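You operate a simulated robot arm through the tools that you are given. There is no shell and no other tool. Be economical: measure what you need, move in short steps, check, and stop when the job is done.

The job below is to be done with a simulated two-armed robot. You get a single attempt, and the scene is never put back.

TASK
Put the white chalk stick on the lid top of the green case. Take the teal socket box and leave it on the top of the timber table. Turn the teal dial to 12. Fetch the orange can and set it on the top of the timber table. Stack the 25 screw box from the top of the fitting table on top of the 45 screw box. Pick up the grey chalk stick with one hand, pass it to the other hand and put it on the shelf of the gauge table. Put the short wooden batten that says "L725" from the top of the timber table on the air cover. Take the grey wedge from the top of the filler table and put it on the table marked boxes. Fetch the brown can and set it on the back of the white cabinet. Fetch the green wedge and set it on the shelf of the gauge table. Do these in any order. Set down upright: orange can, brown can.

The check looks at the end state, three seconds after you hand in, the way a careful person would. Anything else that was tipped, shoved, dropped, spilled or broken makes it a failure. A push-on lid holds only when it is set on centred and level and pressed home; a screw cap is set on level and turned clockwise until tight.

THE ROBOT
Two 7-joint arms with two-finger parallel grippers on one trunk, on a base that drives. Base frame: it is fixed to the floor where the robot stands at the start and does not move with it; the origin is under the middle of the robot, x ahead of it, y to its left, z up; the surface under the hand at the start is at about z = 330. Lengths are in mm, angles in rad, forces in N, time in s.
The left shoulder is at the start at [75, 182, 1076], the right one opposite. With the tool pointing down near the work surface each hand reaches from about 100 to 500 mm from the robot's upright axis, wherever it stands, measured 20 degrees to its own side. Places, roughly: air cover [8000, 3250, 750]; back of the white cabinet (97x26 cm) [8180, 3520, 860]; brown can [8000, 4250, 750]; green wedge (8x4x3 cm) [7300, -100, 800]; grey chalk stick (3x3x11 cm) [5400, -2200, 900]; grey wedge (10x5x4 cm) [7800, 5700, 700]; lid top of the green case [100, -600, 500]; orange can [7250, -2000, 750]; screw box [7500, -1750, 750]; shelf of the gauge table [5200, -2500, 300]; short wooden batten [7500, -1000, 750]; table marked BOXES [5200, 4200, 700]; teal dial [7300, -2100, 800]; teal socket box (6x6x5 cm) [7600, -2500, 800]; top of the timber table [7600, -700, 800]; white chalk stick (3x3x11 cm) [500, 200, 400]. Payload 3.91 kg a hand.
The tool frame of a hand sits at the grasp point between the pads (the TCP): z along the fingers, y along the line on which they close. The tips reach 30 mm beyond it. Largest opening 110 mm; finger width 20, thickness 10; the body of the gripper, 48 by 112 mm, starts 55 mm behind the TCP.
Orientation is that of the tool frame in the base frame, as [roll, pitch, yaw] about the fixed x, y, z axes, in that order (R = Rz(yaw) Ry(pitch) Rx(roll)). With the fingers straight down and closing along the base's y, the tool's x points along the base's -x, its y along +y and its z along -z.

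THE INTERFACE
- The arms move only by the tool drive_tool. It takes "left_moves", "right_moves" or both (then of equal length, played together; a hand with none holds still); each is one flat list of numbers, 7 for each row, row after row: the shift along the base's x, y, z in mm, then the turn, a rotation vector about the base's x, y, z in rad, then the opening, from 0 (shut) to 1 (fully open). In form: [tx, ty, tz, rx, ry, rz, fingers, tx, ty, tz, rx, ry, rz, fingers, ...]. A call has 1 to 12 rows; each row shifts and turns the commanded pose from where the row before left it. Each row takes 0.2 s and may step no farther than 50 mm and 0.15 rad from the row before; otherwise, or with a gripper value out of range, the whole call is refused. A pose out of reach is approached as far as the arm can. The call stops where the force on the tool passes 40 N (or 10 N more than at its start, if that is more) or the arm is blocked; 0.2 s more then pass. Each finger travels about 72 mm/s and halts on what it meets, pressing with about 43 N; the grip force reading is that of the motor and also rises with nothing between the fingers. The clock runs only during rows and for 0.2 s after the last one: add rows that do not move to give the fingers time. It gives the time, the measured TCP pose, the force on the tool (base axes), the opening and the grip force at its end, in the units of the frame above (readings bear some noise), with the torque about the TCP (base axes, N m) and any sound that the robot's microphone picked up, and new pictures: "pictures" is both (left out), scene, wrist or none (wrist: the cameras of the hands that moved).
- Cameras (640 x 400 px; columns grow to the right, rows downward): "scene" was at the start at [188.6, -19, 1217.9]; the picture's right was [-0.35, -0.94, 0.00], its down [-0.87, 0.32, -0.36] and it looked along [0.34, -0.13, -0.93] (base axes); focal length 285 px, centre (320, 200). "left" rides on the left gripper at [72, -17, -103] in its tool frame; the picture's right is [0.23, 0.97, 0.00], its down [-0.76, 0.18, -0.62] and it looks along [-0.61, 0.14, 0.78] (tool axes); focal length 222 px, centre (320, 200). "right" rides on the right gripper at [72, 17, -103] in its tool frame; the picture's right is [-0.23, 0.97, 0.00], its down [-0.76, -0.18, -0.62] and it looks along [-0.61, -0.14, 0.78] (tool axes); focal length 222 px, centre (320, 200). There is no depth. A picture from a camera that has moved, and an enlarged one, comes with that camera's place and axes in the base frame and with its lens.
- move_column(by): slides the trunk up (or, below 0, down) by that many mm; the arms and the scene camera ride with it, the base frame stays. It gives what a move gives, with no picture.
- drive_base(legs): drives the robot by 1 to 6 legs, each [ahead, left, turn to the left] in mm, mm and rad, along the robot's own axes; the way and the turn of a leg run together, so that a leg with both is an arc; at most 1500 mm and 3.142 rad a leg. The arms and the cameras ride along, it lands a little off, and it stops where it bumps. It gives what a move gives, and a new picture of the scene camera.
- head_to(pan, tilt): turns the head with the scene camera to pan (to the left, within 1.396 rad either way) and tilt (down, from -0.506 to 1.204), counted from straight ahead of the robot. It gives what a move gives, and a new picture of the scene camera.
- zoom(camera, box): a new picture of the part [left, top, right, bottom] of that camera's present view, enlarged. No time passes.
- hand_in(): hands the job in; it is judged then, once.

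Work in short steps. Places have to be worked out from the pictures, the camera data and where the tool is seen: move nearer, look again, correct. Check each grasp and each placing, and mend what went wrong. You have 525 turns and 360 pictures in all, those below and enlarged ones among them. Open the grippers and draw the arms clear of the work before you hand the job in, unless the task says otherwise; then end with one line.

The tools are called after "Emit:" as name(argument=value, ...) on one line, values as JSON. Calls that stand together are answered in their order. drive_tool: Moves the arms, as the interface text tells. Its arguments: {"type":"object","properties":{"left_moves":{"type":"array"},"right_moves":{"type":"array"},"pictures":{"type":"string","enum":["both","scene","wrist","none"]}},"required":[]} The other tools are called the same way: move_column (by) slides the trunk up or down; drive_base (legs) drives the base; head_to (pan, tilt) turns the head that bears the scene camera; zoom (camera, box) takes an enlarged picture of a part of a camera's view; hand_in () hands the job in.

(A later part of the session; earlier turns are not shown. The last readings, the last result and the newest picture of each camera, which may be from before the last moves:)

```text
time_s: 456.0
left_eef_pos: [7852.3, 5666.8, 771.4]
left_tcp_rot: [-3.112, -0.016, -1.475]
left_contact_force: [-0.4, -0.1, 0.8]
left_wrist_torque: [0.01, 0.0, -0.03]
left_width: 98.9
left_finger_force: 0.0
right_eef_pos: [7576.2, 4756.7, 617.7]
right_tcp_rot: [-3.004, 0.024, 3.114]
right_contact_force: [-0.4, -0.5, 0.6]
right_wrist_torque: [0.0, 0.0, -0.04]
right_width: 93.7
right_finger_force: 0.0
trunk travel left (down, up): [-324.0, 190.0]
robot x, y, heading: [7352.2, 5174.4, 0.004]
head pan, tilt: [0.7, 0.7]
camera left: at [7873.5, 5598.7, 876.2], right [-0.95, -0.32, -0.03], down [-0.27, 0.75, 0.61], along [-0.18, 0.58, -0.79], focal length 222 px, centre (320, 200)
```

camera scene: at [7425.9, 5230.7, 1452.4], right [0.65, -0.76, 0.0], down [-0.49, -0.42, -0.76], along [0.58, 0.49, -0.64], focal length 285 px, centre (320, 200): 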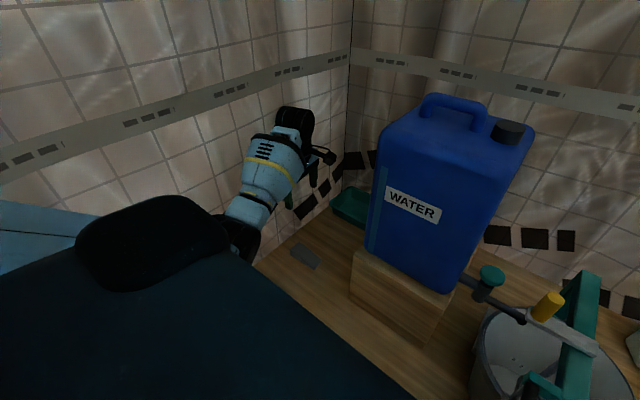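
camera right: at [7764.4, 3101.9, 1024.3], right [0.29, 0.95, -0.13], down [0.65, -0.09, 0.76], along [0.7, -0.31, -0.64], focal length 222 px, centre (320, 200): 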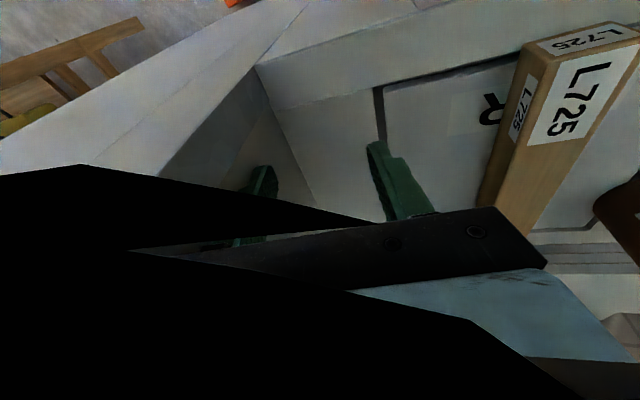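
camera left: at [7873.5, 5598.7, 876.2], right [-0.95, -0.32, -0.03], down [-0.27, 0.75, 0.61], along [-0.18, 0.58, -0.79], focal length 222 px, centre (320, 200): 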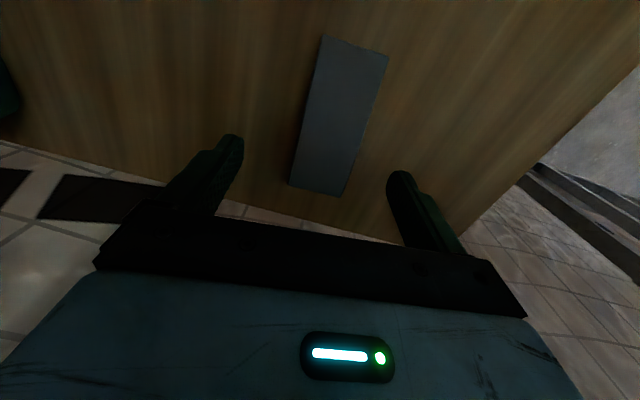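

Emit:
drive_tool(left_moves=[0, 0, -15, 0, 0, 0, 0.9, 0, 0, -12, 0, 0, 0, 0.9, 0, 0, -8, 0, 0, 0, 0.9, 0, 0, -5, 0, 0, 0, 0.9, 0, 0, 0, 0, 0, 0, 0.9], pictures="wrist")

```text
time_s: 457.2
left_eef_pos: [7852.6, 5666.0, 730.5]
left_tcp_rot: [-3.112, -0.014, -1.474]
left_contact_force: [0.4, -0.6, 5.4]
left_wrist_torque: [0.03, 0.3, -0.02]
left_width: 99.1
left_finger_force: 0.0
right_eef_pos: [7575.5, 4756.5, 617.6]
right_tcp_rot: [-3.001, 0.022, 3.117]
right_contact_force: [1.1, 0.2, 0.9]
right_wrist_torque: [0.01, 0.02, 0.0]
right_width: 93.5
right_finger_force: 0.0
trunk travel left (down, up): [-324.0, 190.0]
robot x, y, heading: [7351.8, 5174.7, 0.003]
head pan, tilt: [0.7, 0.7]
camera left: at [7873.4, 5598.9, 837.4], right [-0.95, -0.32, -0.03], down [-0.27, 0.75, 0.61], along [-0.17, 0.58, -0.79], focal length 222 px, centre (320, 200)
```

left: 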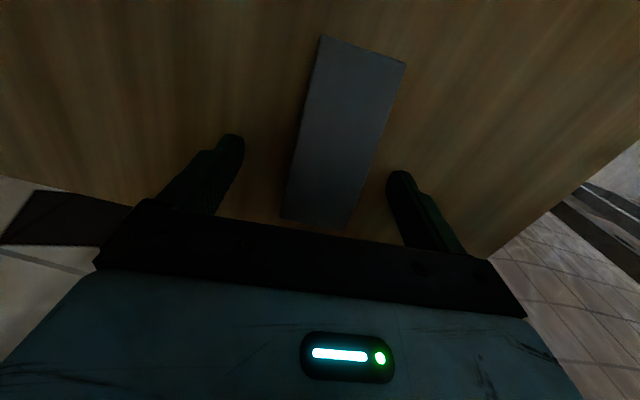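

Just touching the table (≈700). Ease 2 mm up and close.

Emit:
drive_tool(left_moves=[0, 0, 2.5, 0, 0, 0, 0.9, 0, 0, 0, 0, 0, 0, 0.6, 0, 0, 0, 0, 0, 0, 0.3, 0, 0, 0, 0, 0, 0, 0.3, 0, 0, 0, 0, 0, 0, 0.3, 0, 0, 0, 0, 0, 0, 0.3], pictures="none")

Emit:
move_column(by=60)

Emit:
drive_tool(left_moves=[0, 0, 0, 0, 0, 0, 0.3], pictures="wrist")

```text
time_s: 458.6
left_eef_pos: [7851.5, 5666.0, 733.6]
left_tcp_rot: [-3.112, -0.013, -1.475]
left_contact_force: [0.3, 0.7, 0.2]
left_wrist_torque: [-0.03, 0.02, 0.0]
left_width: 44.1
left_finger_force: 43.1
right_eef_pos: [7575.0, 4755.2, 617.9]
right_tcp_rot: [-3.003, 0.023, 3.114]
right_contact_force: [1.0, 0.6, 0.3]
right_wrist_torque: [-0.03, 0.0, 0.01]
right_width: 93.3
right_finger_force: 0.1
trunk travel left (down, up): [-324.0, 190.0]
robot x, y, heading: [7353.2, 5179.3, -0.002]
head pan, tilt: [0.7, 0.7]
```

```text
time_s: 459.6
left_eef_pos: [7851.7, 5666.4, 793.2]
left_tcp_rot: [-3.114, -0.013, -1.473]
left_contact_force: [-0.2, -1.0, -0.8]
left_wrist_torque: [-0.03, -0.02, 0.03]
left_width: 44.2
left_finger_force: 43.1
right_eef_pos: [7574.6, 4756.3, 676.7]
right_tcp_rot: [-3.002, 0.023, 3.113]
right_contact_force: [0.2, -0.5, 0.1]
right_wrist_torque: [0.02, 0.04, -0.01]
right_width: 93.5
right_finger_force: 0.0
trunk travel left (down, up): [-384.0, 130.0]
robot x, y, heading: [7351.0, 5173.4, 0.001]
head pan, tilt: [0.7, 0.7]
```

```text
time_s: 460.0
left_eef_pos: [7851.6, 5666.8, 792.9]
left_tcp_rot: [-3.114, -0.015, -1.475]
left_contact_force: [-0.2, -0.1, 0.7]
left_wrist_torque: [0.03, -0.01, -0.02]
left_width: 44.0
left_finger_force: 42.8
right_eef_pos: [7575.2, 4756.5, 679.0]
right_tcp_rot: [-3.002, 0.024, 3.114]
right_contact_force: [0.1, -0.1, 0.5]
right_wrist_torque: [0.0, -0.03, -0.02]
right_width: 93.4
right_finger_force: 0.0
trunk travel left (down, up): [-384.0, 130.0]
robot x, y, heading: [7351.7, 5174.8, 0.002]
head pan, tilt: [0.7, 0.7]
camera left: at [7873.6, 5598.9, 899.2], right [-0.95, -0.32, -0.02], down [-0.27, 0.75, 0.61], along [-0.18, 0.58, -0.79], focal length 222 px, centre (320, 200)
```

left: 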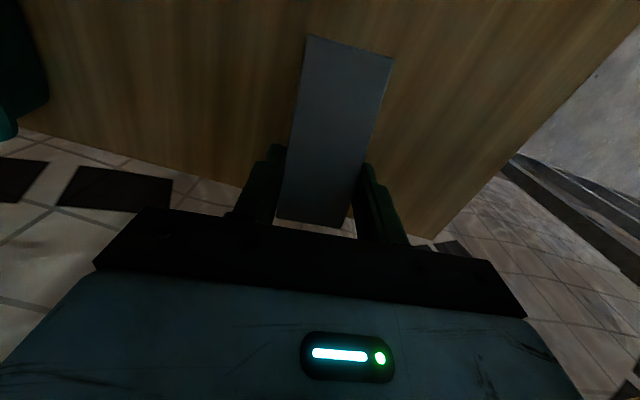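

Wedge in hand. Raise the trunk, back up a little, shift right, then back out.

Emit:
move_column(by=130)

Emit:
drive_base(legs=[[-150, 0, 0], [0, -150, 0], [-500, 0, 0]])

```text
time_s: 461.6
left_eef_pos: [7851.3, 5667.3, 922.9]
left_tcp_rot: [-3.115, -0.014, -1.475]
left_contact_force: [0.0, -0.1, -1.1]
left_wrist_torque: [0.04, -0.02, -0.01]
left_width: 43.9
left_finger_force: 42.6
right_eef_pos: [7575.0, 4756.0, 807.4]
right_tcp_rot: [-2.999, 0.021, 3.115]
right_contact_force: [0.5, -0.3, -0.1]
right_wrist_torque: [-0.01, -0.01, 0.01]
right_width: 93.2
right_finger_force: 0.0
trunk travel left (down, up): [-514.0, 0.0]
robot x, y, heading: [7347.3, 5176.1, 0.005]
head pan, tilt: [0.7, 0.7]
```

```text
time_s: 467.1
left_eef_pos: [7206.9, 5516.5, 925.2]
left_tcp_rot: [-3.111, -0.016, -1.478]
left_contact_force: [0.6, -0.8, -1.1]
left_wrist_torque: [0.0, 0.03, -0.02]
left_width: 44.0
left_finger_force: 42.8
right_eef_pos: [6928.1, 4606.8, 807.4]
right_tcp_rot: [-3.003, 0.023, 3.114]
right_contact_force: [0.3, -0.5, 0.8]
right_wrist_torque: [0.02, 0.01, 0.0]
right_width: 93.3
right_finger_force: 0.1
trunk travel left (down, up): [-514.0, 0.0]
robot x, y, heading: [6707.0, 5027.6, -0.001]
head pan, tilt: [0.7, 0.7]
camera scene: at [6779.9, 5081.4, 1452.4], right [0.64, -0.77, 0.0], down [-0.49, -0.41, -0.76], along [0.59, 0.49, -0.64], focal length 285 px, centre (320, 200)
```

scene: 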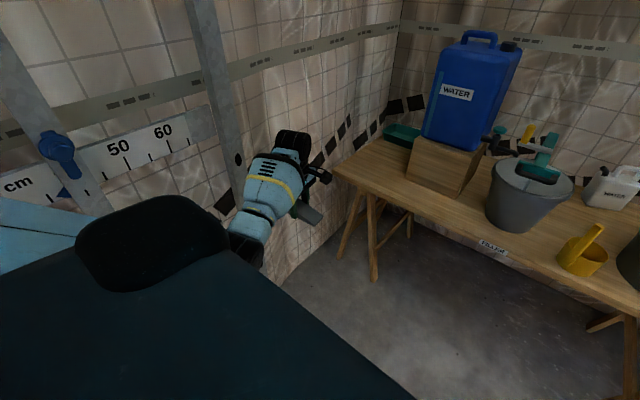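

Move right away from the wall, then turn around to face the boxes table.

Emit:
drive_base(legs=[[-200, -700, 0], [0, 0, 3.0]])

Emit:
head_to(pan=0, tilt=0.4)

```text
time_s: 471.4
left_eef_pos: [7077.6, 5054.0, 923.7]
left_tcp_rot: [-3.115, -0.015, -1.484]
left_contact_force: [0.0, -0.3, -1.2]
left_wrist_torque: [0.02, 0.01, -0.01]
left_width: 44.0
left_finger_force: 42.9
right_eef_pos: [6795.4, 4148.0, 807.2]
right_tcp_rot: [-3.0, 0.022, 3.108]
right_contact_force: [0.3, -0.5, 0.3]
right_wrist_torque: [-0.01, 0.02, -0.02]
right_width: 93.5
right_finger_force: 0.0
trunk travel left (down, up): [-514.0, 0.0]
robot x, y, heading: [6577.0, 4568.3, -0.003]
head pan, tilt: [0.7, 0.7]
stopped in leg 1: the robot was blocked; the commanded pose is now the measured one
camera scene: at [6648.9, 4621.8, 1452.6], right [0.64, -0.77, 0.0], down [-0.49, -0.41, -0.77], along [0.59, 0.49, -0.64], focal length 285 px, centre (320, 200)
```

scene: 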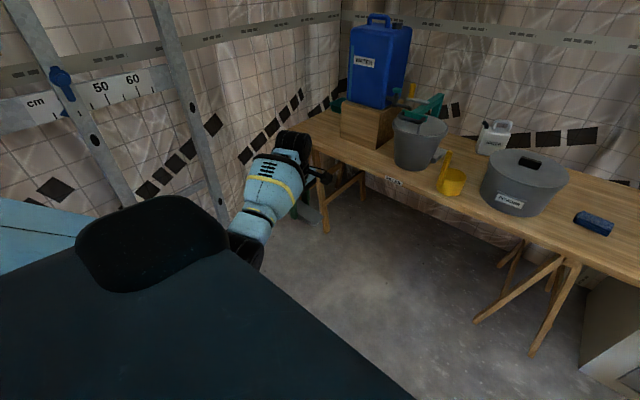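

```text
time_s: 472.5
left_eef_pos: [7077.8, 5056.3, 923.3]
left_tcp_rot: [-3.113, -0.014, -1.481]
left_contact_force: [-0.3, -0.8, 0.0]
left_wrist_torque: [0.01, -0.02, -0.01]
left_width: 43.9
left_finger_force: 43.4
right_eef_pos: [6795.6, 4147.6, 807.9]
right_tcp_rot: [-3.0, 0.024, 3.11]
right_contact_force: [0.5, -0.1, -0.6]
right_wrist_torque: [0.0, -0.02, -0.02]
right_width: 93.4
right_finger_force: 0.1
trunk travel left (down, up): [-514.0, 0.0]
robot x, y, heading: [6574.3, 4568.5, -0.004]
head pan, tilt: [0.0, 0.4]
camera scene: at [6676.7, 4569.0, 1479.2], right [0.0, -1.0, 0.0], down [-0.39, 0.0, -0.92], along [0.92, 0.0, -0.39], focal length 285 px, centre (320, 200)
```

scene: 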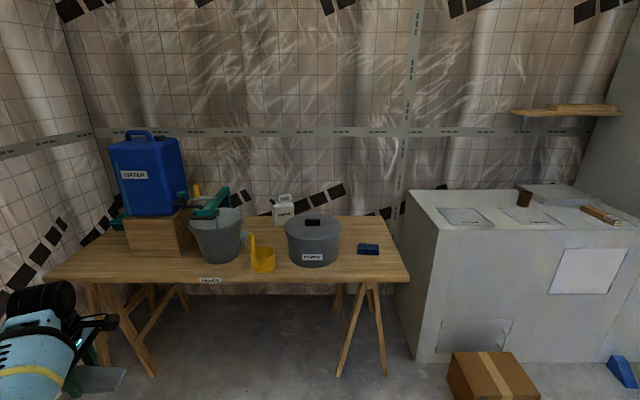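

Something is behind (the lectern). Move forward-right, then turn left to look at the boxes table.

Emit:
drive_base(legs=[[120, 0, 0], [0, -1200, 0], [0, 0, 2.2]])

```text
time_s: 489.3
left_eef_pos: [5996.8, 3490.9, 922.5]
left_tcp_rot: [-3.114, -0.016, 0.728]
left_contact_force: [0.0, 0.4, -1.8]
left_wrist_torque: [0.0, -0.02, -0.03]
left_width: 44.0
left_finger_force: 43.3
right_eef_pos: [6894.1, 3806.1, 808.2]
right_tcp_rot: [-3.0, 0.023, -0.967]
right_contact_force: [-0.3, 0.0, -0.1]
right_wrist_torque: [-0.02, 0.03, 0.02]
right_width: 93.5
right_finger_force: 0.0
trunk travel left (down, up): [-514.0, 0.0]
robot x, y, heading: [6688.1, 3378.4, 2.209]
head pan, tilt: [0.0, 0.4]
camera scene: at [6630.1, 3459.8, 1479.3], right [0.81, 0.59, 0.0], down [0.23, -0.31, -0.92], along [-0.55, 0.74, -0.39], focal length 285 px, centre (320, 200)
```

scene: 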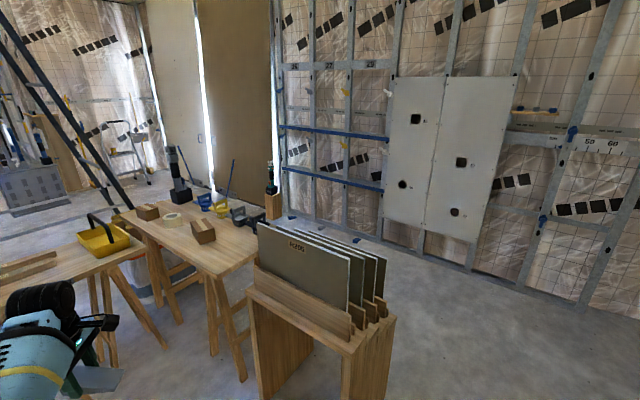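

Emit:
zoom(camera="scene", box=[0, 130, 290, 320])

```text
2.11 times, centred on (145, 225) of scene
camera zoom: at [6630.1, 3459.8, 1479.3], right [0.81, 0.59, 0.0], down [0.23, -0.31, -0.92], along [-0.55, 0.74, -0.39], focal length 599 px, centre (688, 147)
```

zoom: 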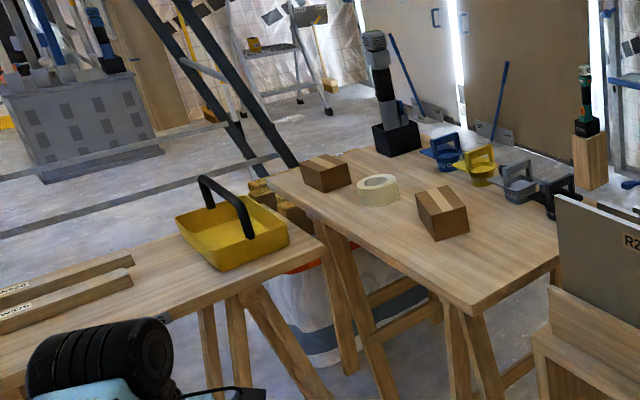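

Bring the left hand inward, then drive to the front of the cardboard-box table and look for its label.

Emit:
drive_tool(left_moves=[36, 27, 0, 0, 0, 0, 0.3, 36, 27, 0, 0, 0, 0, 0.3, 36, 27, 0, 0, 0, 0, 0.3, 36, 27, 0, 0, 0, 0, 0.3, 36, 27, 0, 0, 0, 0, 0.3, 30, 22, 0, 0, 0, 0, 0.3, 0, 0, 0, 0, 0, 0, 0.3], pictures="none")

Emit:
drive_base(legs=[[0, 0, 0.75], [850, 0, 0], [0, 0, -1.0]])

```text
time_s: 490.9
left_eef_pos: [6206.1, 3647.2, 924.0]
left_tcp_rot: [-3.114, -0.017, 0.729]
left_contact_force: [0.4, 0.3, -0.5]
left_wrist_torque: [-0.04, -0.01, -0.06]
left_width: 43.8
left_finger_force: 43.2
right_eef_pos: [6893.3, 3806.6, 808.0]
right_tcp_rot: [-2.998, 0.021, -0.963]
right_contact_force: [0.0, 0.4, 0.6]
right_wrist_torque: [0.03, 0.01, -0.03]
right_width: 93.4
right_finger_force: 0.1
trunk travel left (down, up): [-514.0, 0.0]
robot x, y, heading: [6688.2, 3379.0, 2.203]
head pan, tilt: [0.0, 0.4]
```

```text
time_s: 498.5
left_eef_pos: [5298.2, 3563.3, 923.7]
left_tcp_rot: [-3.115, -0.016, 1.179]
left_contact_force: [-0.4, 0.0, -0.6]
left_wrist_torque: [-0.01, -0.01, 0.0]
left_width: 44.2
left_finger_force: 43.3
right_eef_pos: [5834.7, 4006.8, 810.3]
right_tcp_rot: [-3.015, 0.061, -0.488]
right_contact_force: [-2.4, 1.0, -2.7]
right_wrist_torque: [-0.08, 0.17, 0.22]
right_width: 93.4
right_finger_force: 0.1
trunk travel left (down, up): [-514.0, 0.0]
robot x, y, heading: [5849.0, 3531.9, 2.659]
head pan, tilt: [0.0, 0.4]
stopped in leg 3: the force on the tool passed its limit at 98 N (the readings are from after the stop); the commanded pose is now the measured one
camera scene: at [5761.2, 3579.1, 1479.2], right [0.47, 0.89, 0.0], down [0.34, -0.18, -0.92], along [-0.82, 0.43, -0.39], focal length 285 px, centre (320, 200)
```

scene: 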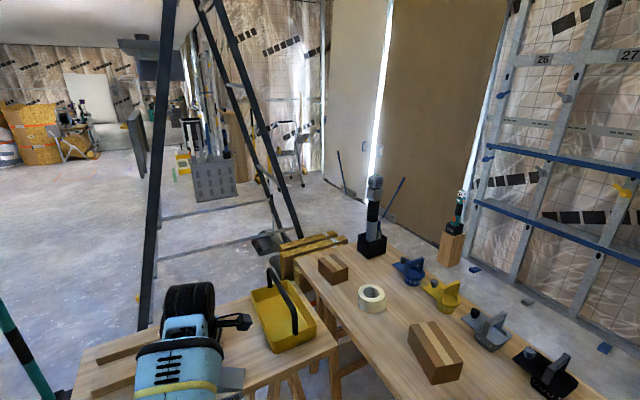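

The right hand touched the panel rack. Turn back left, then inspect it.

Emit:
drive_base(legs=[[0, 0, 0.25]])

Emit:
head_to(pan=-1.2, tilt=0.5)

```text
time_s: 499.8
left_eef_pos: [5307.5, 3426.9, 923.2]
left_tcp_rot: [-3.114, -0.016, 1.429]
left_contact_force: [0.1, 0.1, -0.5]
left_wrist_torque: [-0.01, 0.04, -0.03]
left_width: 43.9
left_finger_force: 42.9
right_eef_pos: [5718.7, 3989.3, 810.0]
right_tcp_rot: [-3.013, 0.061, -0.237]
right_contact_force: [0.5, 0.2, 0.2]
right_wrist_torque: [0.0, -0.01, -0.02]
right_width: 93.7
right_finger_force: 0.1
trunk travel left (down, up): [-514.0, 0.0]
robot x, y, heading: [5849.6, 3527.3, 2.903]
head pan, tilt: [0.0, 0.4]
camera scene: at [5752.8, 3555.5, 1479.3], right [0.23, 0.97, 0.0], down [0.38, -0.09, -0.92], along [-0.9, 0.21, -0.39], focal length 285 px, centre (320, 200)
```

scene: 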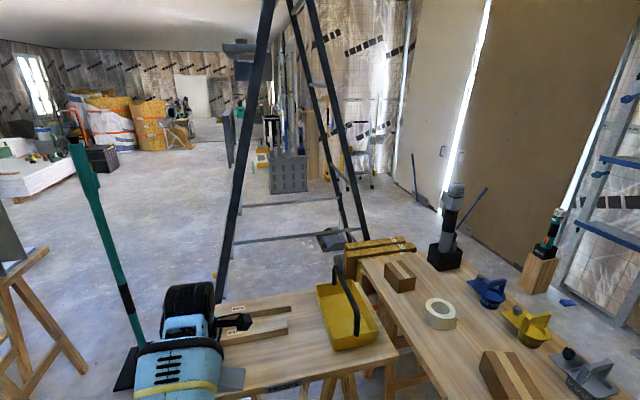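

```text
time_s: 501.2
left_eef_pos: [5307.3, 3427.2, 923.6]
left_tcp_rot: [-3.116, -0.016, 1.429]
left_contact_force: [-0.9, -0.1, -0.4]
left_wrist_torque: [-0.03, -0.03, 0.01]
left_width: 44.0
left_finger_force: 43.0
right_eef_pos: [5718.2, 3990.4, 809.8]
right_tcp_rot: [-3.013, 0.062, -0.239]
right_contact_force: [-0.8, 1.3, 1.2]
right_wrist_torque: [0.0, 0.01, 0.0]
right_width: 93.8
right_finger_force: 0.0
trunk travel left (down, up): [-514.0, 0.0]
robot x, y, heading: [5849.3, 3529.8, 2.907]
head pan, tilt: [-1.201, 0.499]
camera scene: at [5830.5, 3624.1, 1470.1], right [0.99, 0.14, 0.0], down [0.06, -0.47, -0.88], along [-0.12, 0.87, -0.48], focal length 285 px, centre (320, 200)
```

scene: 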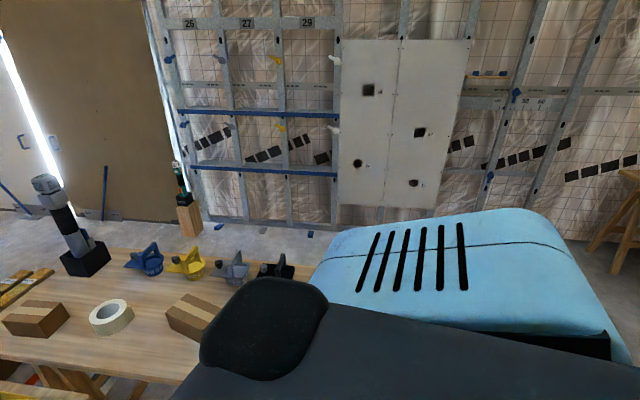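

Raise the right hand clear first, then swing the base further left away from the rack.

Emit:
drive_tool(right_moves=[0, 0, 30, 0, 0, 0, 0.85, 0, 0, 30, 0, 0, 0, 0.85, 0, 0, 0, 0, 0, 0, 0.85], pictures="wrist")

```text
time_s: 502.0
left_eef_pos: [5306.8, 3426.8, 923.3]
left_tcp_rot: [-3.115, -0.016, 1.429]
left_contact_force: [-0.4, 0.3, -0.2]
left_wrist_torque: [-0.01, 0.01, 0.0]
left_width: 44.0
left_finger_force: 43.1
right_eef_pos: [5718.9, 3988.4, 870.8]
right_tcp_rot: [-3.013, 0.062, -0.24]
right_contact_force: [-0.1, -0.2, -0.4]
right_wrist_torque: [0.03, 0.01, -0.01]
right_width: 93.4
right_finger_force: 0.1
trunk travel left (down, up): [-514.0, 0.0]
robot x, y, heading: [5851.1, 3534.2, 2.908]
head pan, tilt: [-1.201, 0.499]
camera right: at [5787.7, 3939.9, 965.2], right [-0.46, -0.88, -0.11], down [-0.68, 0.26, 0.69], along [-0.58, 0.39, -0.72], focal length 222 px, centre (320, 200)
```

right: 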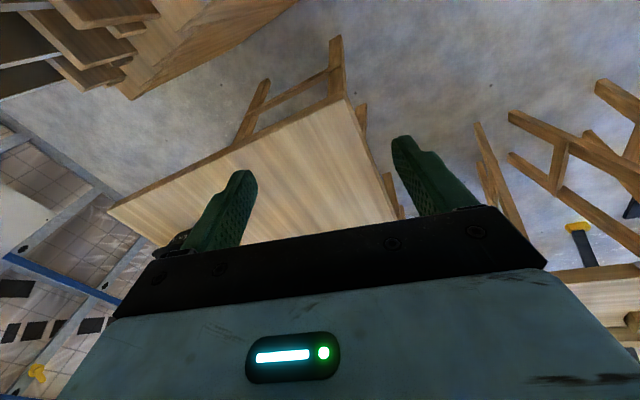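

Emit:
drive_base(legs=[[0, 0, 0.3]])

Emit:
head_to(pan=-0.25, tilt=0.75)

```text
time_s: 503.4
left_eef_pos: [5362.5, 3272.1, 923.5]
left_tcp_rot: [-3.115, -0.016, 1.73]
left_contact_force: [0.4, 0.3, -0.6]
left_wrist_torque: [-0.01, -0.02, -0.02]
left_width: 43.9
left_finger_force: 42.9
right_eef_pos: [5588.6, 3929.4, 870.1]
right_tcp_rot: [-3.013, 0.062, 0.062]
right_contact_force: [0.0, 0.0, -0.1]
right_wrist_torque: [0.02, 0.03, 0.0]
right_width: 93.5
right_finger_force: 0.1
trunk travel left (down, up): [-514.0, 0.0]
robot x, y, heading: [5850.4, 3529.0, -3.081]
head pan, tilt: [-1.201, 0.499]
camera scene: at [5804.1, 3613.9, 1470.1], right [0.91, 0.42, 0.0], down [0.2, -0.43, -0.88], along [-0.37, 0.8, -0.48], focal length 285 px, centre (320, 200)
```

scene: 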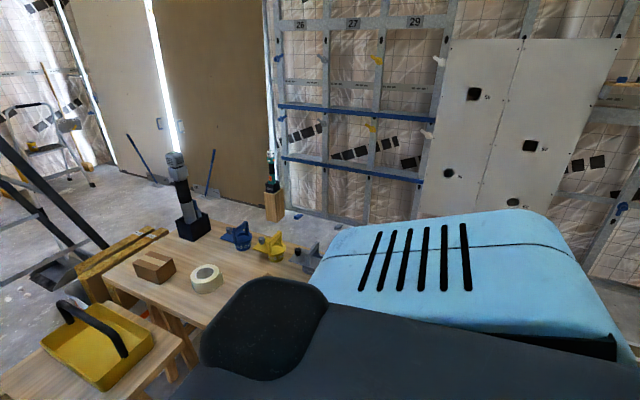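

```text
time_s: 504.6
left_eef_pos: [5362.8, 3271.3, 923.2]
left_tcp_rot: [-3.116, -0.014, 1.733]
left_contact_force: [0.4, 0.7, -0.9]
left_wrist_torque: [-0.01, -0.01, -0.02]
left_width: 43.8
left_finger_force: 42.9
right_eef_pos: [5589.2, 3928.7, 869.5]
right_tcp_rot: [-3.011, 0.063, 0.061]
right_contact_force: [-0.6, 0.6, 0.0]
right_wrist_torque: [0.02, -0.02, -0.02]
right_width: 93.6
right_finger_force: 0.0
trunk travel left (down, up): [-514.0, 0.0]
robot x, y, heading: [5847.2, 3532.5, -3.076]
head pan, tilt: [-0.25, 0.75]
camera scene: at [5761.2, 3546.7, 1448.2], right [0.18, 0.98, 0.0], down [0.67, -0.12, -0.73], along [-0.72, 0.13, -0.68], focal length 285 px, centre (320, 200)
```

scene: 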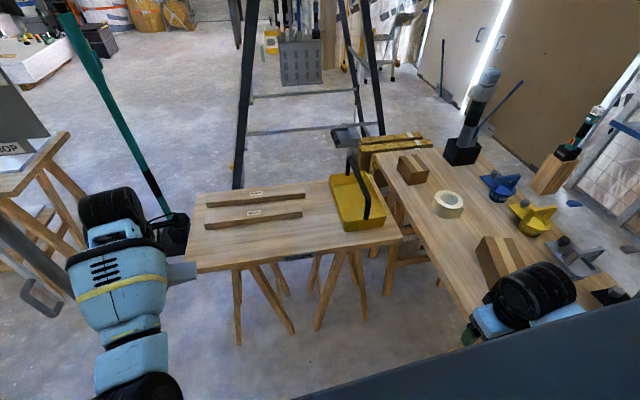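

Emit:
zoom(camera="scene", box=[260, 130, 500, 290])

```text
2.50 times, centred on (380, 210) of scene
camera zoom: at [5761.2, 3546.7, 1448.2], right [0.18, 0.98, 0.0], down [0.67, -0.12, -0.73], along [-0.72, 0.13, -0.68], focal length 712 px, centre (170, 175)
```

zoom: 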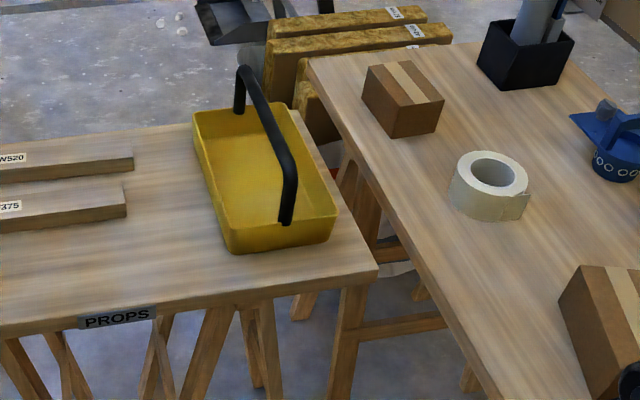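

Cardboard table is the BOXES one (the other reads PROPS). Free spot near its right end (~[5600,4095]). Move away from the rack first, then turn to face it.

Emit:
drive_base(legs=[[200, 160, 0], [0, 0, -1.63]])

Emit:
head_to(pan=0, tilt=0.55)

```text
time_s: 510.6
left_eef_pos: [5424.1, 3857.2, 924.9]
left_tcp_rot: [-3.116, -0.015, 0.108]
left_contact_force: [-0.1, 0.5, -0.6]
left_wrist_torque: [0.06, 0.04, 0.01]
left_width: 44.0
left_finger_force: 42.8
right_eef_pos: [6071.0, 3597.8, 869.7]
right_tcp_rot: [-3.013, 0.061, -1.56]
right_contact_force: [-0.3, 1.5, 1.1]
right_wrist_torque: [-0.01, 0.02, 0.02]
right_width: 93.6
right_finger_force: 0.0
trunk travel left (down, up): [-514.0, 0.0]
robot x, y, heading: [5661.2, 3354.4, 1.581]
head pan, tilt: [-0.25, 0.75]
camera scene: at [5680.2, 3446.7, 1448.2], right [0.97, -0.23, 0.0], down [-0.16, -0.66, -0.73], along [0.17, 0.71, -0.68], focal length 285 px, centre (320, 200)
```

scene: 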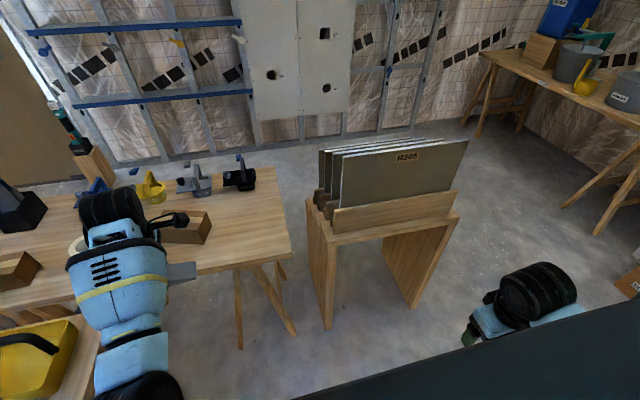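

```text
time_s: 511.4
left_eef_pos: [5425.0, 3856.4, 922.1]
left_tcp_rot: [-3.115, -0.014, 0.108]
left_contact_force: [0.5, 0.5, 0.1]
left_wrist_torque: [-0.03, -0.01, 0.02]
left_width: 43.9
left_finger_force: 43.0
right_eef_pos: [6070.3, 3597.2, 869.6]
right_tcp_rot: [-3.012, 0.061, -1.56]
right_contact_force: [0.0, 1.0, -0.2]
right_wrist_torque: [-0.01, -0.01, -0.01]
right_width: 93.3
right_finger_force: 0.1
trunk travel left (down, up): [-514.0, 0.0]
robot x, y, heading: [5660.9, 3353.2, 1.59]
head pan, tilt: [0.0, 0.55]
camera scene: at [5659.7, 3455.9, 1465.5], right [1.0, 0.01, 0.0], down [0.01, -0.52, -0.85], along [-0.01, 0.85, -0.52], focal length 285 px, centre (320, 200)
```

scene: 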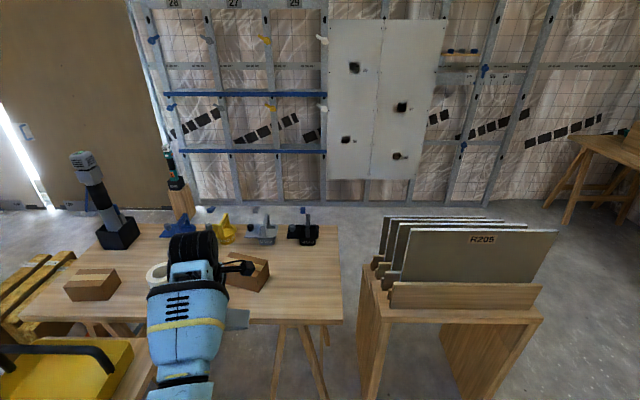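

Rack looks undisturbed. Drive forward 200 and move the wedge over the free right end of the table.

Emit:
drive_base(legs=[[200, 0, -0.01]])

Emit:
drive_tool(left_moves=[30, 10, 0, 0, 0, 0, 0.3, 35, 10, 0, 0, 0, 0, 0.3, 40, 5, 0, 0, 0, 0, 0.3, 40, 5, -10, 0, 0, 0, 0.3, 35, 0, -10, 0, 0, 0, 0.3, 0, 0, 0, 0, 0, 0, 0.3], pictures="both")

```text
time_s: 513.0
left_eef_pos: [5428.9, 4058.5, 923.1]
left_tcp_rot: [-3.115, -0.016, 0.099]
left_contact_force: [0.3, 0.4, -0.3]
left_wrist_torque: [0.0, 0.03, -0.01]
left_width: 44.0
left_finger_force: 43.2
right_eef_pos: [6071.5, 3792.7, 868.6]
right_tcp_rot: [-3.012, 0.063, -1.57]
right_contact_force: [-0.9, -0.4, 0.1]
right_wrist_torque: [0.0, -0.05, -0.05]
right_width: 93.6
right_finger_force: 0.1
trunk travel left (down, up): [-514.0, 0.0]
robot x, y, heading: [5656.3, 3556.4, 1.577]
head pan, tilt: [0.0, 0.55]
camera scene: at [5658.9, 3656.5, 1465.5], right [1.0, 0.0, 0.0], down [0.0, -0.52, -0.85], along [0.0, 0.85, -0.52], focal length 285 px, centre (320, 200)
```

scene: 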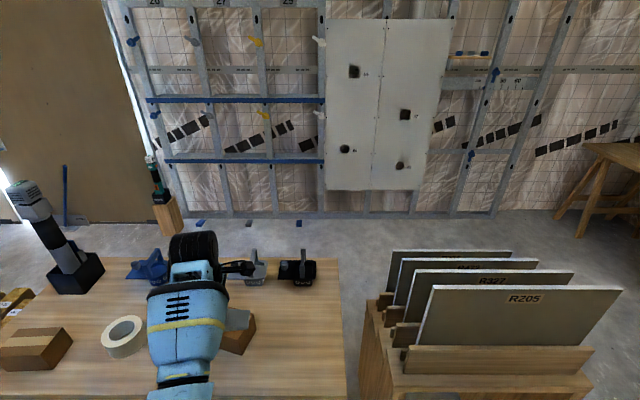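

```text
time_s: 514.6
left_eef_pos: [5540.0, 4107.6, 895.7]
left_tcp_rot: [-3.092, 0.058, 0.173]
left_contact_force: [1.0, -0.4, 0.0]
left_wrist_torque: [0.0, -0.01, 0.02]
left_width: 44.0
left_finger_force: 43.3
right_eef_pos: [6071.0, 3792.7, 870.5]
right_tcp_rot: [-3.012, 0.061, -1.574]
right_contact_force: [-0.7, 0.2, 0.2]
right_wrist_torque: [0.0, -0.01, -0.01]
right_width: 93.7
right_finger_force: 0.0
trunk travel left (down, up): [-514.0, 0.0]
robot x, y, heading: [5659.5, 3556.1, 1.575]
head pan, tilt: [0.0, 0.55]
stopped in row 6 (left hand): the arm was blocked; the commanded pose is now the measured one
camera scene: at [5658.8, 3656.1, 1465.5], right [1.0, 0.0, 0.0], down [0.0, -0.52, -0.85], along [0.0, 0.85, -0.52], focal length 285 px, centre (320, 200)
camera left: at [5616.5, 4133.8, 997.4], right [0.39, -0.92, -0.06], down [-0.68, -0.33, 0.66], along [-0.63, -0.21, -0.75], focal length 222 px, centre (320, 200)
```

scene: 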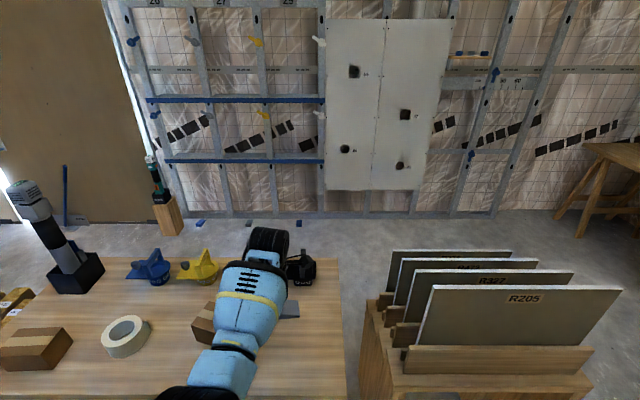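
left: 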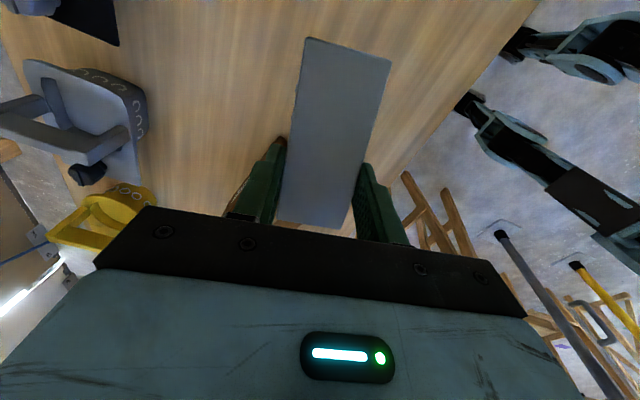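

Panels are fine. Shift the base right 60 so the wedge lands at x≈5600, then level and lower.

Emit:
drive_base(legs=[[0, -60, 0]])

Emit:
drive_tool(left_moves=[0, 0, -20, -0.004, -0.035, 0, 0.3, 0, 0, -20, -0.004, -0.038, 0, 0.3, 0, 0, -20, 0, 0, 0, 0.3, 0, 0, 0, 0, 0, 0, 0.3], pictures="both")

```text
time_s: 515.8
left_eef_pos: [5600.1, 4107.7, 897.1]
left_tcp_rot: [-3.093, 0.061, 0.175]
left_contact_force: [0.5, 0.0, -0.7]
left_wrist_torque: [-0.04, -0.03, 0.01]
left_width: 44.0
left_finger_force: 43.1
right_eef_pos: [6130.8, 3792.7, 869.6]
right_tcp_rot: [-3.014, 0.059, -1.572]
right_contact_force: [0.4, -0.6, -0.1]
right_wrist_torque: [0.01, 0.04, 0.02]
right_width: 93.4
right_finger_force: 0.1
trunk travel left (down, up): [-514.0, 0.0]
robot x, y, heading: [5719.7, 3557.4, 1.576]
head pan, tilt: [0.0, 0.55]
camera scene: at [5718.3, 3656.2, 1465.6], right [1.0, 0.0, 0.0], down [0.0, -0.52, -0.85], along [0.0, 0.85, -0.52], focal length 285 px, centre (320, 200)
```

scene: 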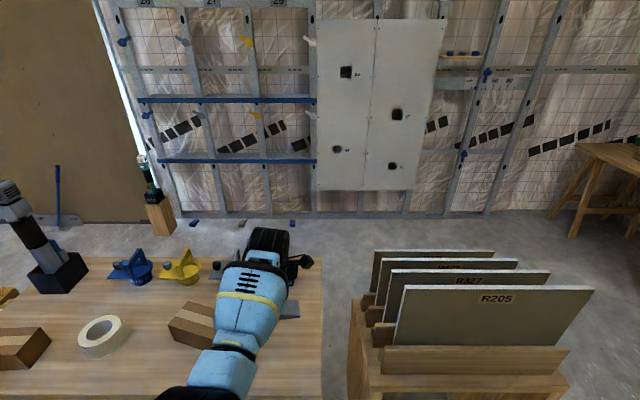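

```text
time_s: 516.8
left_eef_pos: [5601.5, 4107.7, 836.0]
left_tcp_rot: [-3.111, -0.014, 0.174]
left_contact_force: [0.1, -0.7, -0.7]
left_wrist_torque: [0.0, -0.01, 0.03]
left_width: 43.9
left_finger_force: 42.9
right_eef_pos: [6130.7, 3793.0, 870.0]
right_tcp_rot: [-3.012, 0.06, -1.569]
right_contact_force: [0.4, -0.9, -0.9]
right_wrist_torque: [0.03, 0.0, -0.01]
right_width: 93.3
right_finger_force: 0.0
trunk travel left (down, up): [-514.0, 0.0]
robot x, y, heading: [5718.2, 3555.4, 1.576]
head pan, tilt: [0.0, 0.55]
camera scene: at [5718.3, 3656.1, 1465.6], right [1.0, 0.0, 0.0], down [0.0, -0.52, -0.85], along [0.0, 0.85, -0.52], focal length 285 px, centre (320, 200)
camera left: at [5668.7, 4134.6, 942.2], right [0.39, -0.92, -0.03], down [-0.72, -0.33, 0.61], along [-0.57, -0.22, -0.79], focal length 222 px, centre (320, 200)
```

scene: 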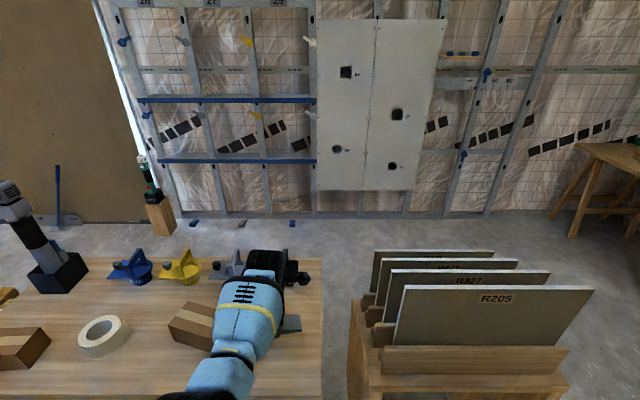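
left: 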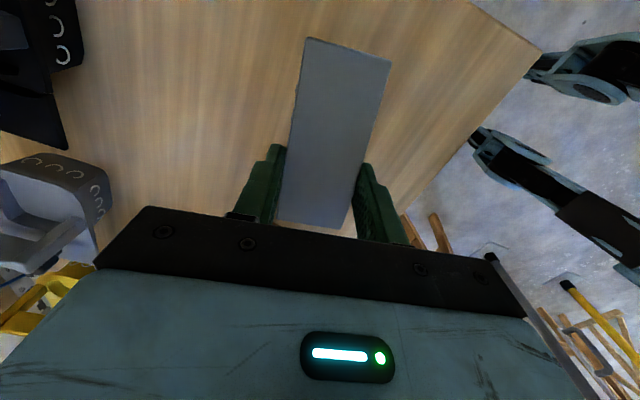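

Emit:
drive_tool(left_moves=[-10, -5, -15, 0, 0, 0, 0.3, 0, 0, -15, 0, 0, 0, 0.3, 0, 0, -10, 0, 0, 0, 0.3, 0, 0, -8, 0, 0, 0, 0.3, 0, 0, -6, 0, 0, 0, 0.3, 0, 0, -6, 0, 0, 0, 0.3, 0, 0, -4, 0, 0, 0, 0.3, 0, 0, -4, 0, 0, 0, 0.3, 0, 0, 0, 0, 0, 0, 0.3], pictures="wrist")

```text
time_s: 518.8
left_eef_pos: [5590.5, 4104.6, 773.6]
left_tcp_rot: [-3.104, -0.012, 0.175]
left_contact_force: [-0.7, -3.2, 24.4]
left_wrist_torque: [-0.54, -0.7, -0.12]
left_width: 44.1
left_finger_force: 43.5
right_eef_pos: [6130.2, 3792.8, 871.2]
right_tcp_rot: [-3.014, 0.065, -1.571]
right_contact_force: [0.3, -0.2, 0.4]
right_wrist_torque: [-0.02, 0.01, 0.03]
right_width: 93.3
right_finger_force: 0.1
trunk travel left (down, up): [-514.0, 0.0]
robot x, y, heading: [5717.1, 3559.0, 1.573]
head pan, tilt: [0.0, 0.55]
camera left: at [5659.0, 4129.7, 879.2], right [0.39, -0.92, -0.03], down [-0.72, -0.33, 0.61], along [-0.57, -0.21, -0.79], focal length 222 px, centre (320, 200)
```

left: 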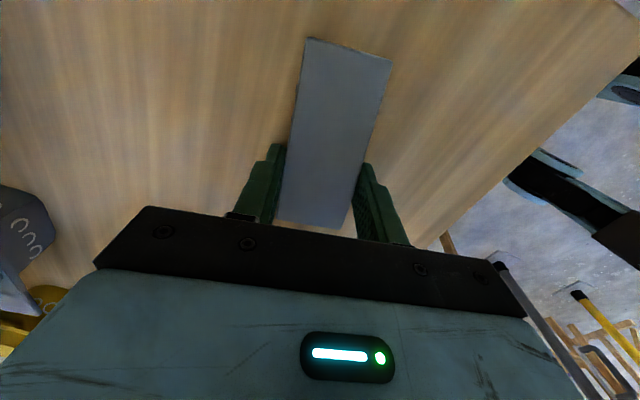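

Contact (table ≈740). Ease, release, rise.

Emit:
drive_tool(left_moves=[0, 0, 2, 0, 0, 0, 0.3, 0, 0, 0, 0, 0, 0, 0.6, 0, 0, 0, 0, 0, 0, 0.8, 0, 0, 0, 0, 0, 0, 0.8, 0, 0, 30, 0, 0, 0, 0.8, 0, 0, 40, 0, 0, 0, 0.8, 0, 0, 40, 0, 0, 0, 0.8, 0, 0, 0, 0, 0, 0, 0.8], pictures="wrist")

```text
time_s: 520.8
left_eef_pos: [5546.9, 4104.5, 873.1]
left_tcp_rot: [-3.106, 0.039, 0.216]
left_contact_force: [0.7, 0.3, -0.3]
left_wrist_torque: [0.0, -0.01, -0.01]
left_width: 88.0
left_finger_force: 0.0
right_eef_pos: [6130.7, 3792.7, 869.9]
right_tcp_rot: [-3.01, 0.061, -1.568]
right_contact_force: [0.3, -0.8, -0.1]
right_wrist_torque: [0.02, -0.04, 0.0]
right_width: 93.4
right_finger_force: 0.1
trunk travel left (down, up): [-514.0, 0.0]
robot x, y, heading: [5717.6, 3557.0, 1.573]
head pan, tilt: [0.0, 0.55]
stopped in row 8 (left hand): the arm was blocked; the commanded pose is now the measured one
camera left: at [5620.3, 4135.3, 975.0], right [0.43, -0.9, -0.04], down [-0.68, -0.35, 0.65], along [-0.6, -0.25, -0.76], focal length 222 px, centre (320, 200)
```

left: 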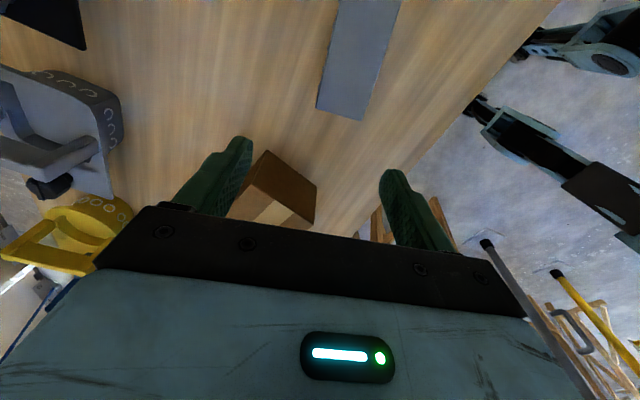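

Grey wedge placed on the BOXES table. Back off and head for the green wedge at the timber table.

Emit:
drive_base(legs=[[-600, 0, 0], [0, 0, -1.573], [750, 0, 0]])

Emit:
drive_tool(left_moves=[0, 0, -10, 0, 0, -0.14, 0.9, 0, 0, -10, 0, 0, -0.14, 0.9, 0, 0, 0, 0, 0, -0.14, 0.9, 0, 0, 0, 0, 0, -0.14, 0.9, 0, 0, 0, 0, 0, -0.14, 0.9, 0, 0, 0, 0, 0, -0.14, 0.9, 0, 0, 0, 0, 0, -0.14, 0.9, 0, 0, 0, 0, 0, -0.14, 0.9, 0, 0, 0, 0, 0, -0.14, 0.9, 0, 0, 0, 0, 0, -0.14, 0.9, 0, 0, 0, 0, 0, -0.14, 0.9, 0, 0, 0, 0, 0, -0.14, 0.9], pictures="none")

```text
time_s: 531.6
left_eef_pos: [7014.0, 3133.2, 874.0]
left_tcp_rot: [-3.11, 0.04, -1.356]
left_contact_force: [0.1, -1.1, -0.4]
left_wrist_torque: [0.02, -0.02, -0.01]
left_width: 87.9
left_finger_force: 0.1
right_eef_pos: [6704.0, 2549.6, 870.4]
right_tcp_rot: [-3.011, 0.061, -3.14]
right_contact_force: [0.2, 0.2, 0.3]
right_wrist_torque: [-0.02, 0.01, 0.0]
right_width: 93.5
right_finger_force: 0.0
trunk travel left (down, up): [-514.0, 0.0]
robot x, y, heading: [6468.3, 2964.4, 0.005]
head pan, tilt: [0.0, 0.55]
camera scene: at [6567.6, 2963.6, 1465.5], right [0.0, -1.0, 0.0], down [-0.52, 0.0, -0.85], along [0.85, 0.0, -0.52], focal length 285 px, centre (320, 200)
```

scene: 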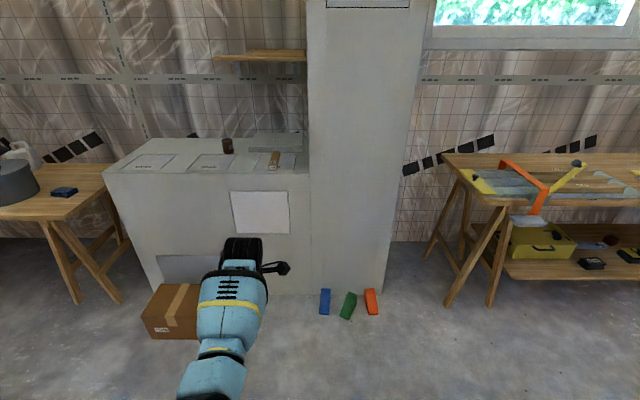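

```text
time_s: 534.2
left_eef_pos: [7014.2, 3131.8, 853.8]
left_tcp_rot: [-3.108, 0.039, -3.038]
left_contact_force: [0.0, 0.0, -0.9]
left_wrist_torque: [0.0, 0.0, -0.05]
left_width: 99.1
left_finger_force: 0.1
right_eef_pos: [6703.3, 2550.5, 869.3]
right_tcp_rot: [-3.012, 0.063, -3.14]
right_contact_force: [0.0, 0.9, -0.5]
right_wrist_torque: [0.02, -0.01, -0.02]
right_width: 93.6
right_finger_force: 0.1
trunk travel left (down, up): [-514.0, 0.0]
robot x, y, heading: [6466.7, 2959.7, 0.003]
head pan, tilt: [0.0, 0.55]
```

Strafe right along the lane to the timber table.

Emit:
drive_base(legs=[[-150, 0, 0], [0, -1050, 0], [0, -1050, 0], [0, -1050, 0]])

```text
time_s: 562.9
left_eef_pos: [6873.2, -15.0, 853.3]
left_tcp_rot: [-3.109, 0.039, -3.036]
left_contact_force: [0.6, 0.3, 0.1]
left_wrist_torque: [0.02, -0.02, -0.04]
left_width: 98.9
left_finger_force: 0.1
right_eef_pos: [6561.9, -597.0, 869.8]
right_tcp_rot: [-3.012, 0.061, 3.141]
right_contact_force: [0.0, -0.7, -0.7]
right_wrist_torque: [0.0, -0.03, -0.01]
right_width: 93.9
right_finger_force: 0.0
trunk travel left (down, up): [-514.0, 0.0]
robot x, y, heading: [6326.1, -184.1, 0.006]
head pan, tilt: [0.0, 0.55]
camera scene: at [6426.5, -182.5, 1465.6], right [0.0, -1.0, 0.0], down [-0.52, 0.0, -0.85], along [0.85, 0.0, -0.52], focal length 285 px, centre (320, 200)
```

scene: 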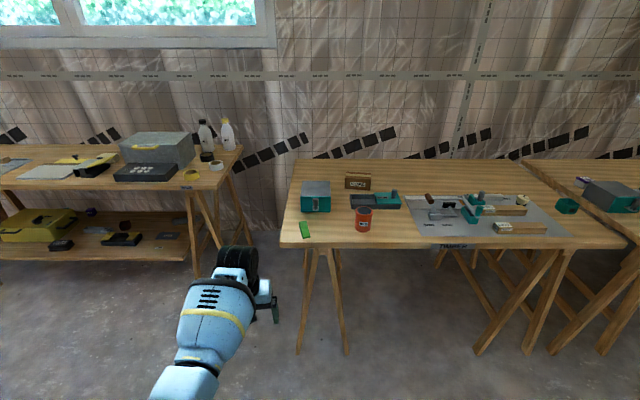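

Everything on the timber table is fine. Retract/raise the left hand, then approach the green wedge (≈[7293,-120]).

Emit:
drive_tool(left_moves=[-40, 0, 20, 0.03, -0.02, -0.05, 1, -40, 0, 20, 0, -0.02, -0.05, 1, -40, 5, 20, 0, 0, 0, 1, -40, 10, 10, 0, 0, 0, 1, 0, 0, 0, 0, 0, 0, 1], pictures="none")

Emit:
drive_base(legs=[[0, -110, -0.005], [520, 0, 0]])

```text
time_s: 563.9
left_eef_pos: [6747.4, 93.2, 926.9]
left_tcp_rot: [2.951, 0.137, -3.084]
left_contact_force: [-0.2, -0.9, 0.1]
left_wrist_torque: [0.0, 0.03, -0.04]
left_width: 109.8
left_finger_force: 0.0
left hand out of reach, approached as far as the arm can: row 4
right_eef_pos: [6562.1, -595.6, 870.4]
right_tcp_rot: [-3.01, 0.06, -3.139]
right_contact_force: [0.4, 0.0, -0.6]
right_wrist_torque: [-0.01, -0.03, 0.03]
right_width: 93.5
right_finger_force: 0.1
trunk travel left (down, up): [-514.0, 0.0]
robot x, y, heading: [6328.5, -183.7, 0.003]
head pan, tilt: [0.0, 0.55]
stopped in row 4 (left hand): the arm was blocked; the commanded pose is now the measured one
```

```text
time_s: 568.2
left_eef_pos: [7271.7, -20.3, 927.6]
left_tcp_rot: [2.952, 0.134, -3.087]
left_contact_force: [0.3, 0.6, 0.4]
left_wrist_torque: [0.01, 0.04, -0.03]
left_width: 109.9
left_finger_force: 0.0
right_eef_pos: [7081.7, -709.2, 869.7]
right_tcp_rot: [-3.013, 0.063, 3.137]
right_contact_force: [0.8, 0.9, 0.0]
right_wrist_torque: [0.01, 0.04, -0.01]
right_width: 93.5
right_finger_force: 0.2
trunk travel left (down, up): [-514.0, 0.0]
robot x, y, heading: [6848.9, -297.9, -0.002]
head pan, tilt: [0.0, 0.55]
camera scene: at [6948.4, -293.8, 1465.5], right [0.0, -1.0, 0.0], down [-0.52, 0.0, -0.85], along [0.85, 0.0, -0.52], focal length 285 px, centre (320, 200)
```

scene: 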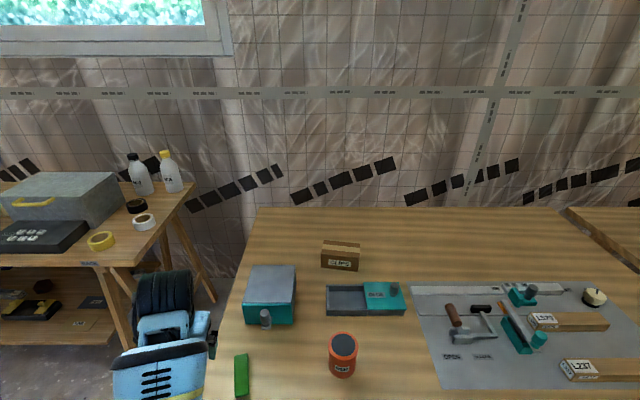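

Emit:
drive_tool(left_moves=[5, -25, -10, -0.065, 0.04, -0.018, 1, 5, -30, -10, -0.065, 0.04, -0.018, 1, 0, -30, -5, -0.065, 0.041, -0.019, 1, 0, -17, 0, 0, 0, 0, 1, 0, 0, 0, 0, 0, 0, 1], pictures="both")

```text
time_s: 569.0
left_eef_pos: [7281.0, -25.8, 896.0]
left_tcp_rot: [2.989, 0.01, -3.069]
left_contact_force: [-0.1, 0.2, -0.2]
left_wrist_torque: [0.01, 0.0, 0.06]
left_width: 110.0
left_finger_force: 0.0
right_eef_pos: [7082.1, -708.7, 869.5]
right_tcp_rot: [-3.012, 0.061, 3.137]
right_contact_force: [-0.2, 0.2, 0.4]
right_wrist_torque: [0.02, 0.01, 0.02]
right_width: 93.6
right_finger_force: 0.0
trunk travel left (down, up): [-514.0, 0.0]
robot x, y, heading: [6850.8, -300.9, -0.002]
head pan, tilt: [0.0, 0.55]
stopped in row 4 (left hand): the arm was blocked; the commanded pose is now the measured one
camera scene: at [6948.1, -293.7, 1465.6], right [0.0, -1.0, 0.0], down [-0.52, 0.0, -0.85], along [0.85, 0.0, -0.52], focal length 285 px, centre (320, 200)
camera left: at [7210.9, -62.7, 996.3], right [-0.3, 0.94, 0.14], down [0.75, 0.14, 0.65], along [0.6, 0.3, -0.74], focal length 222 px, centre (320, 200)
```

scene: 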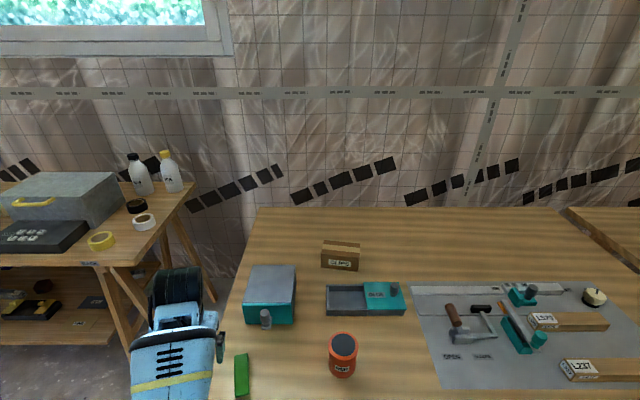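
left: 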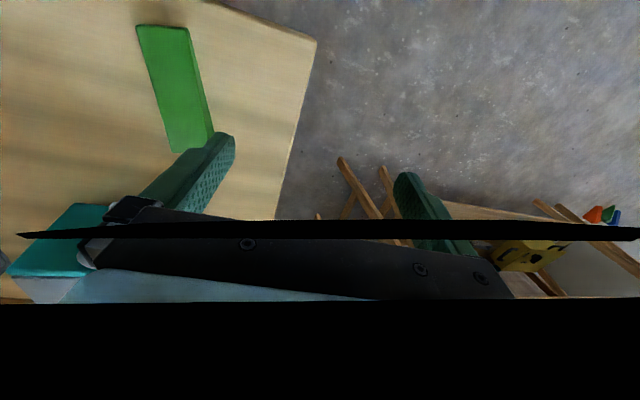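

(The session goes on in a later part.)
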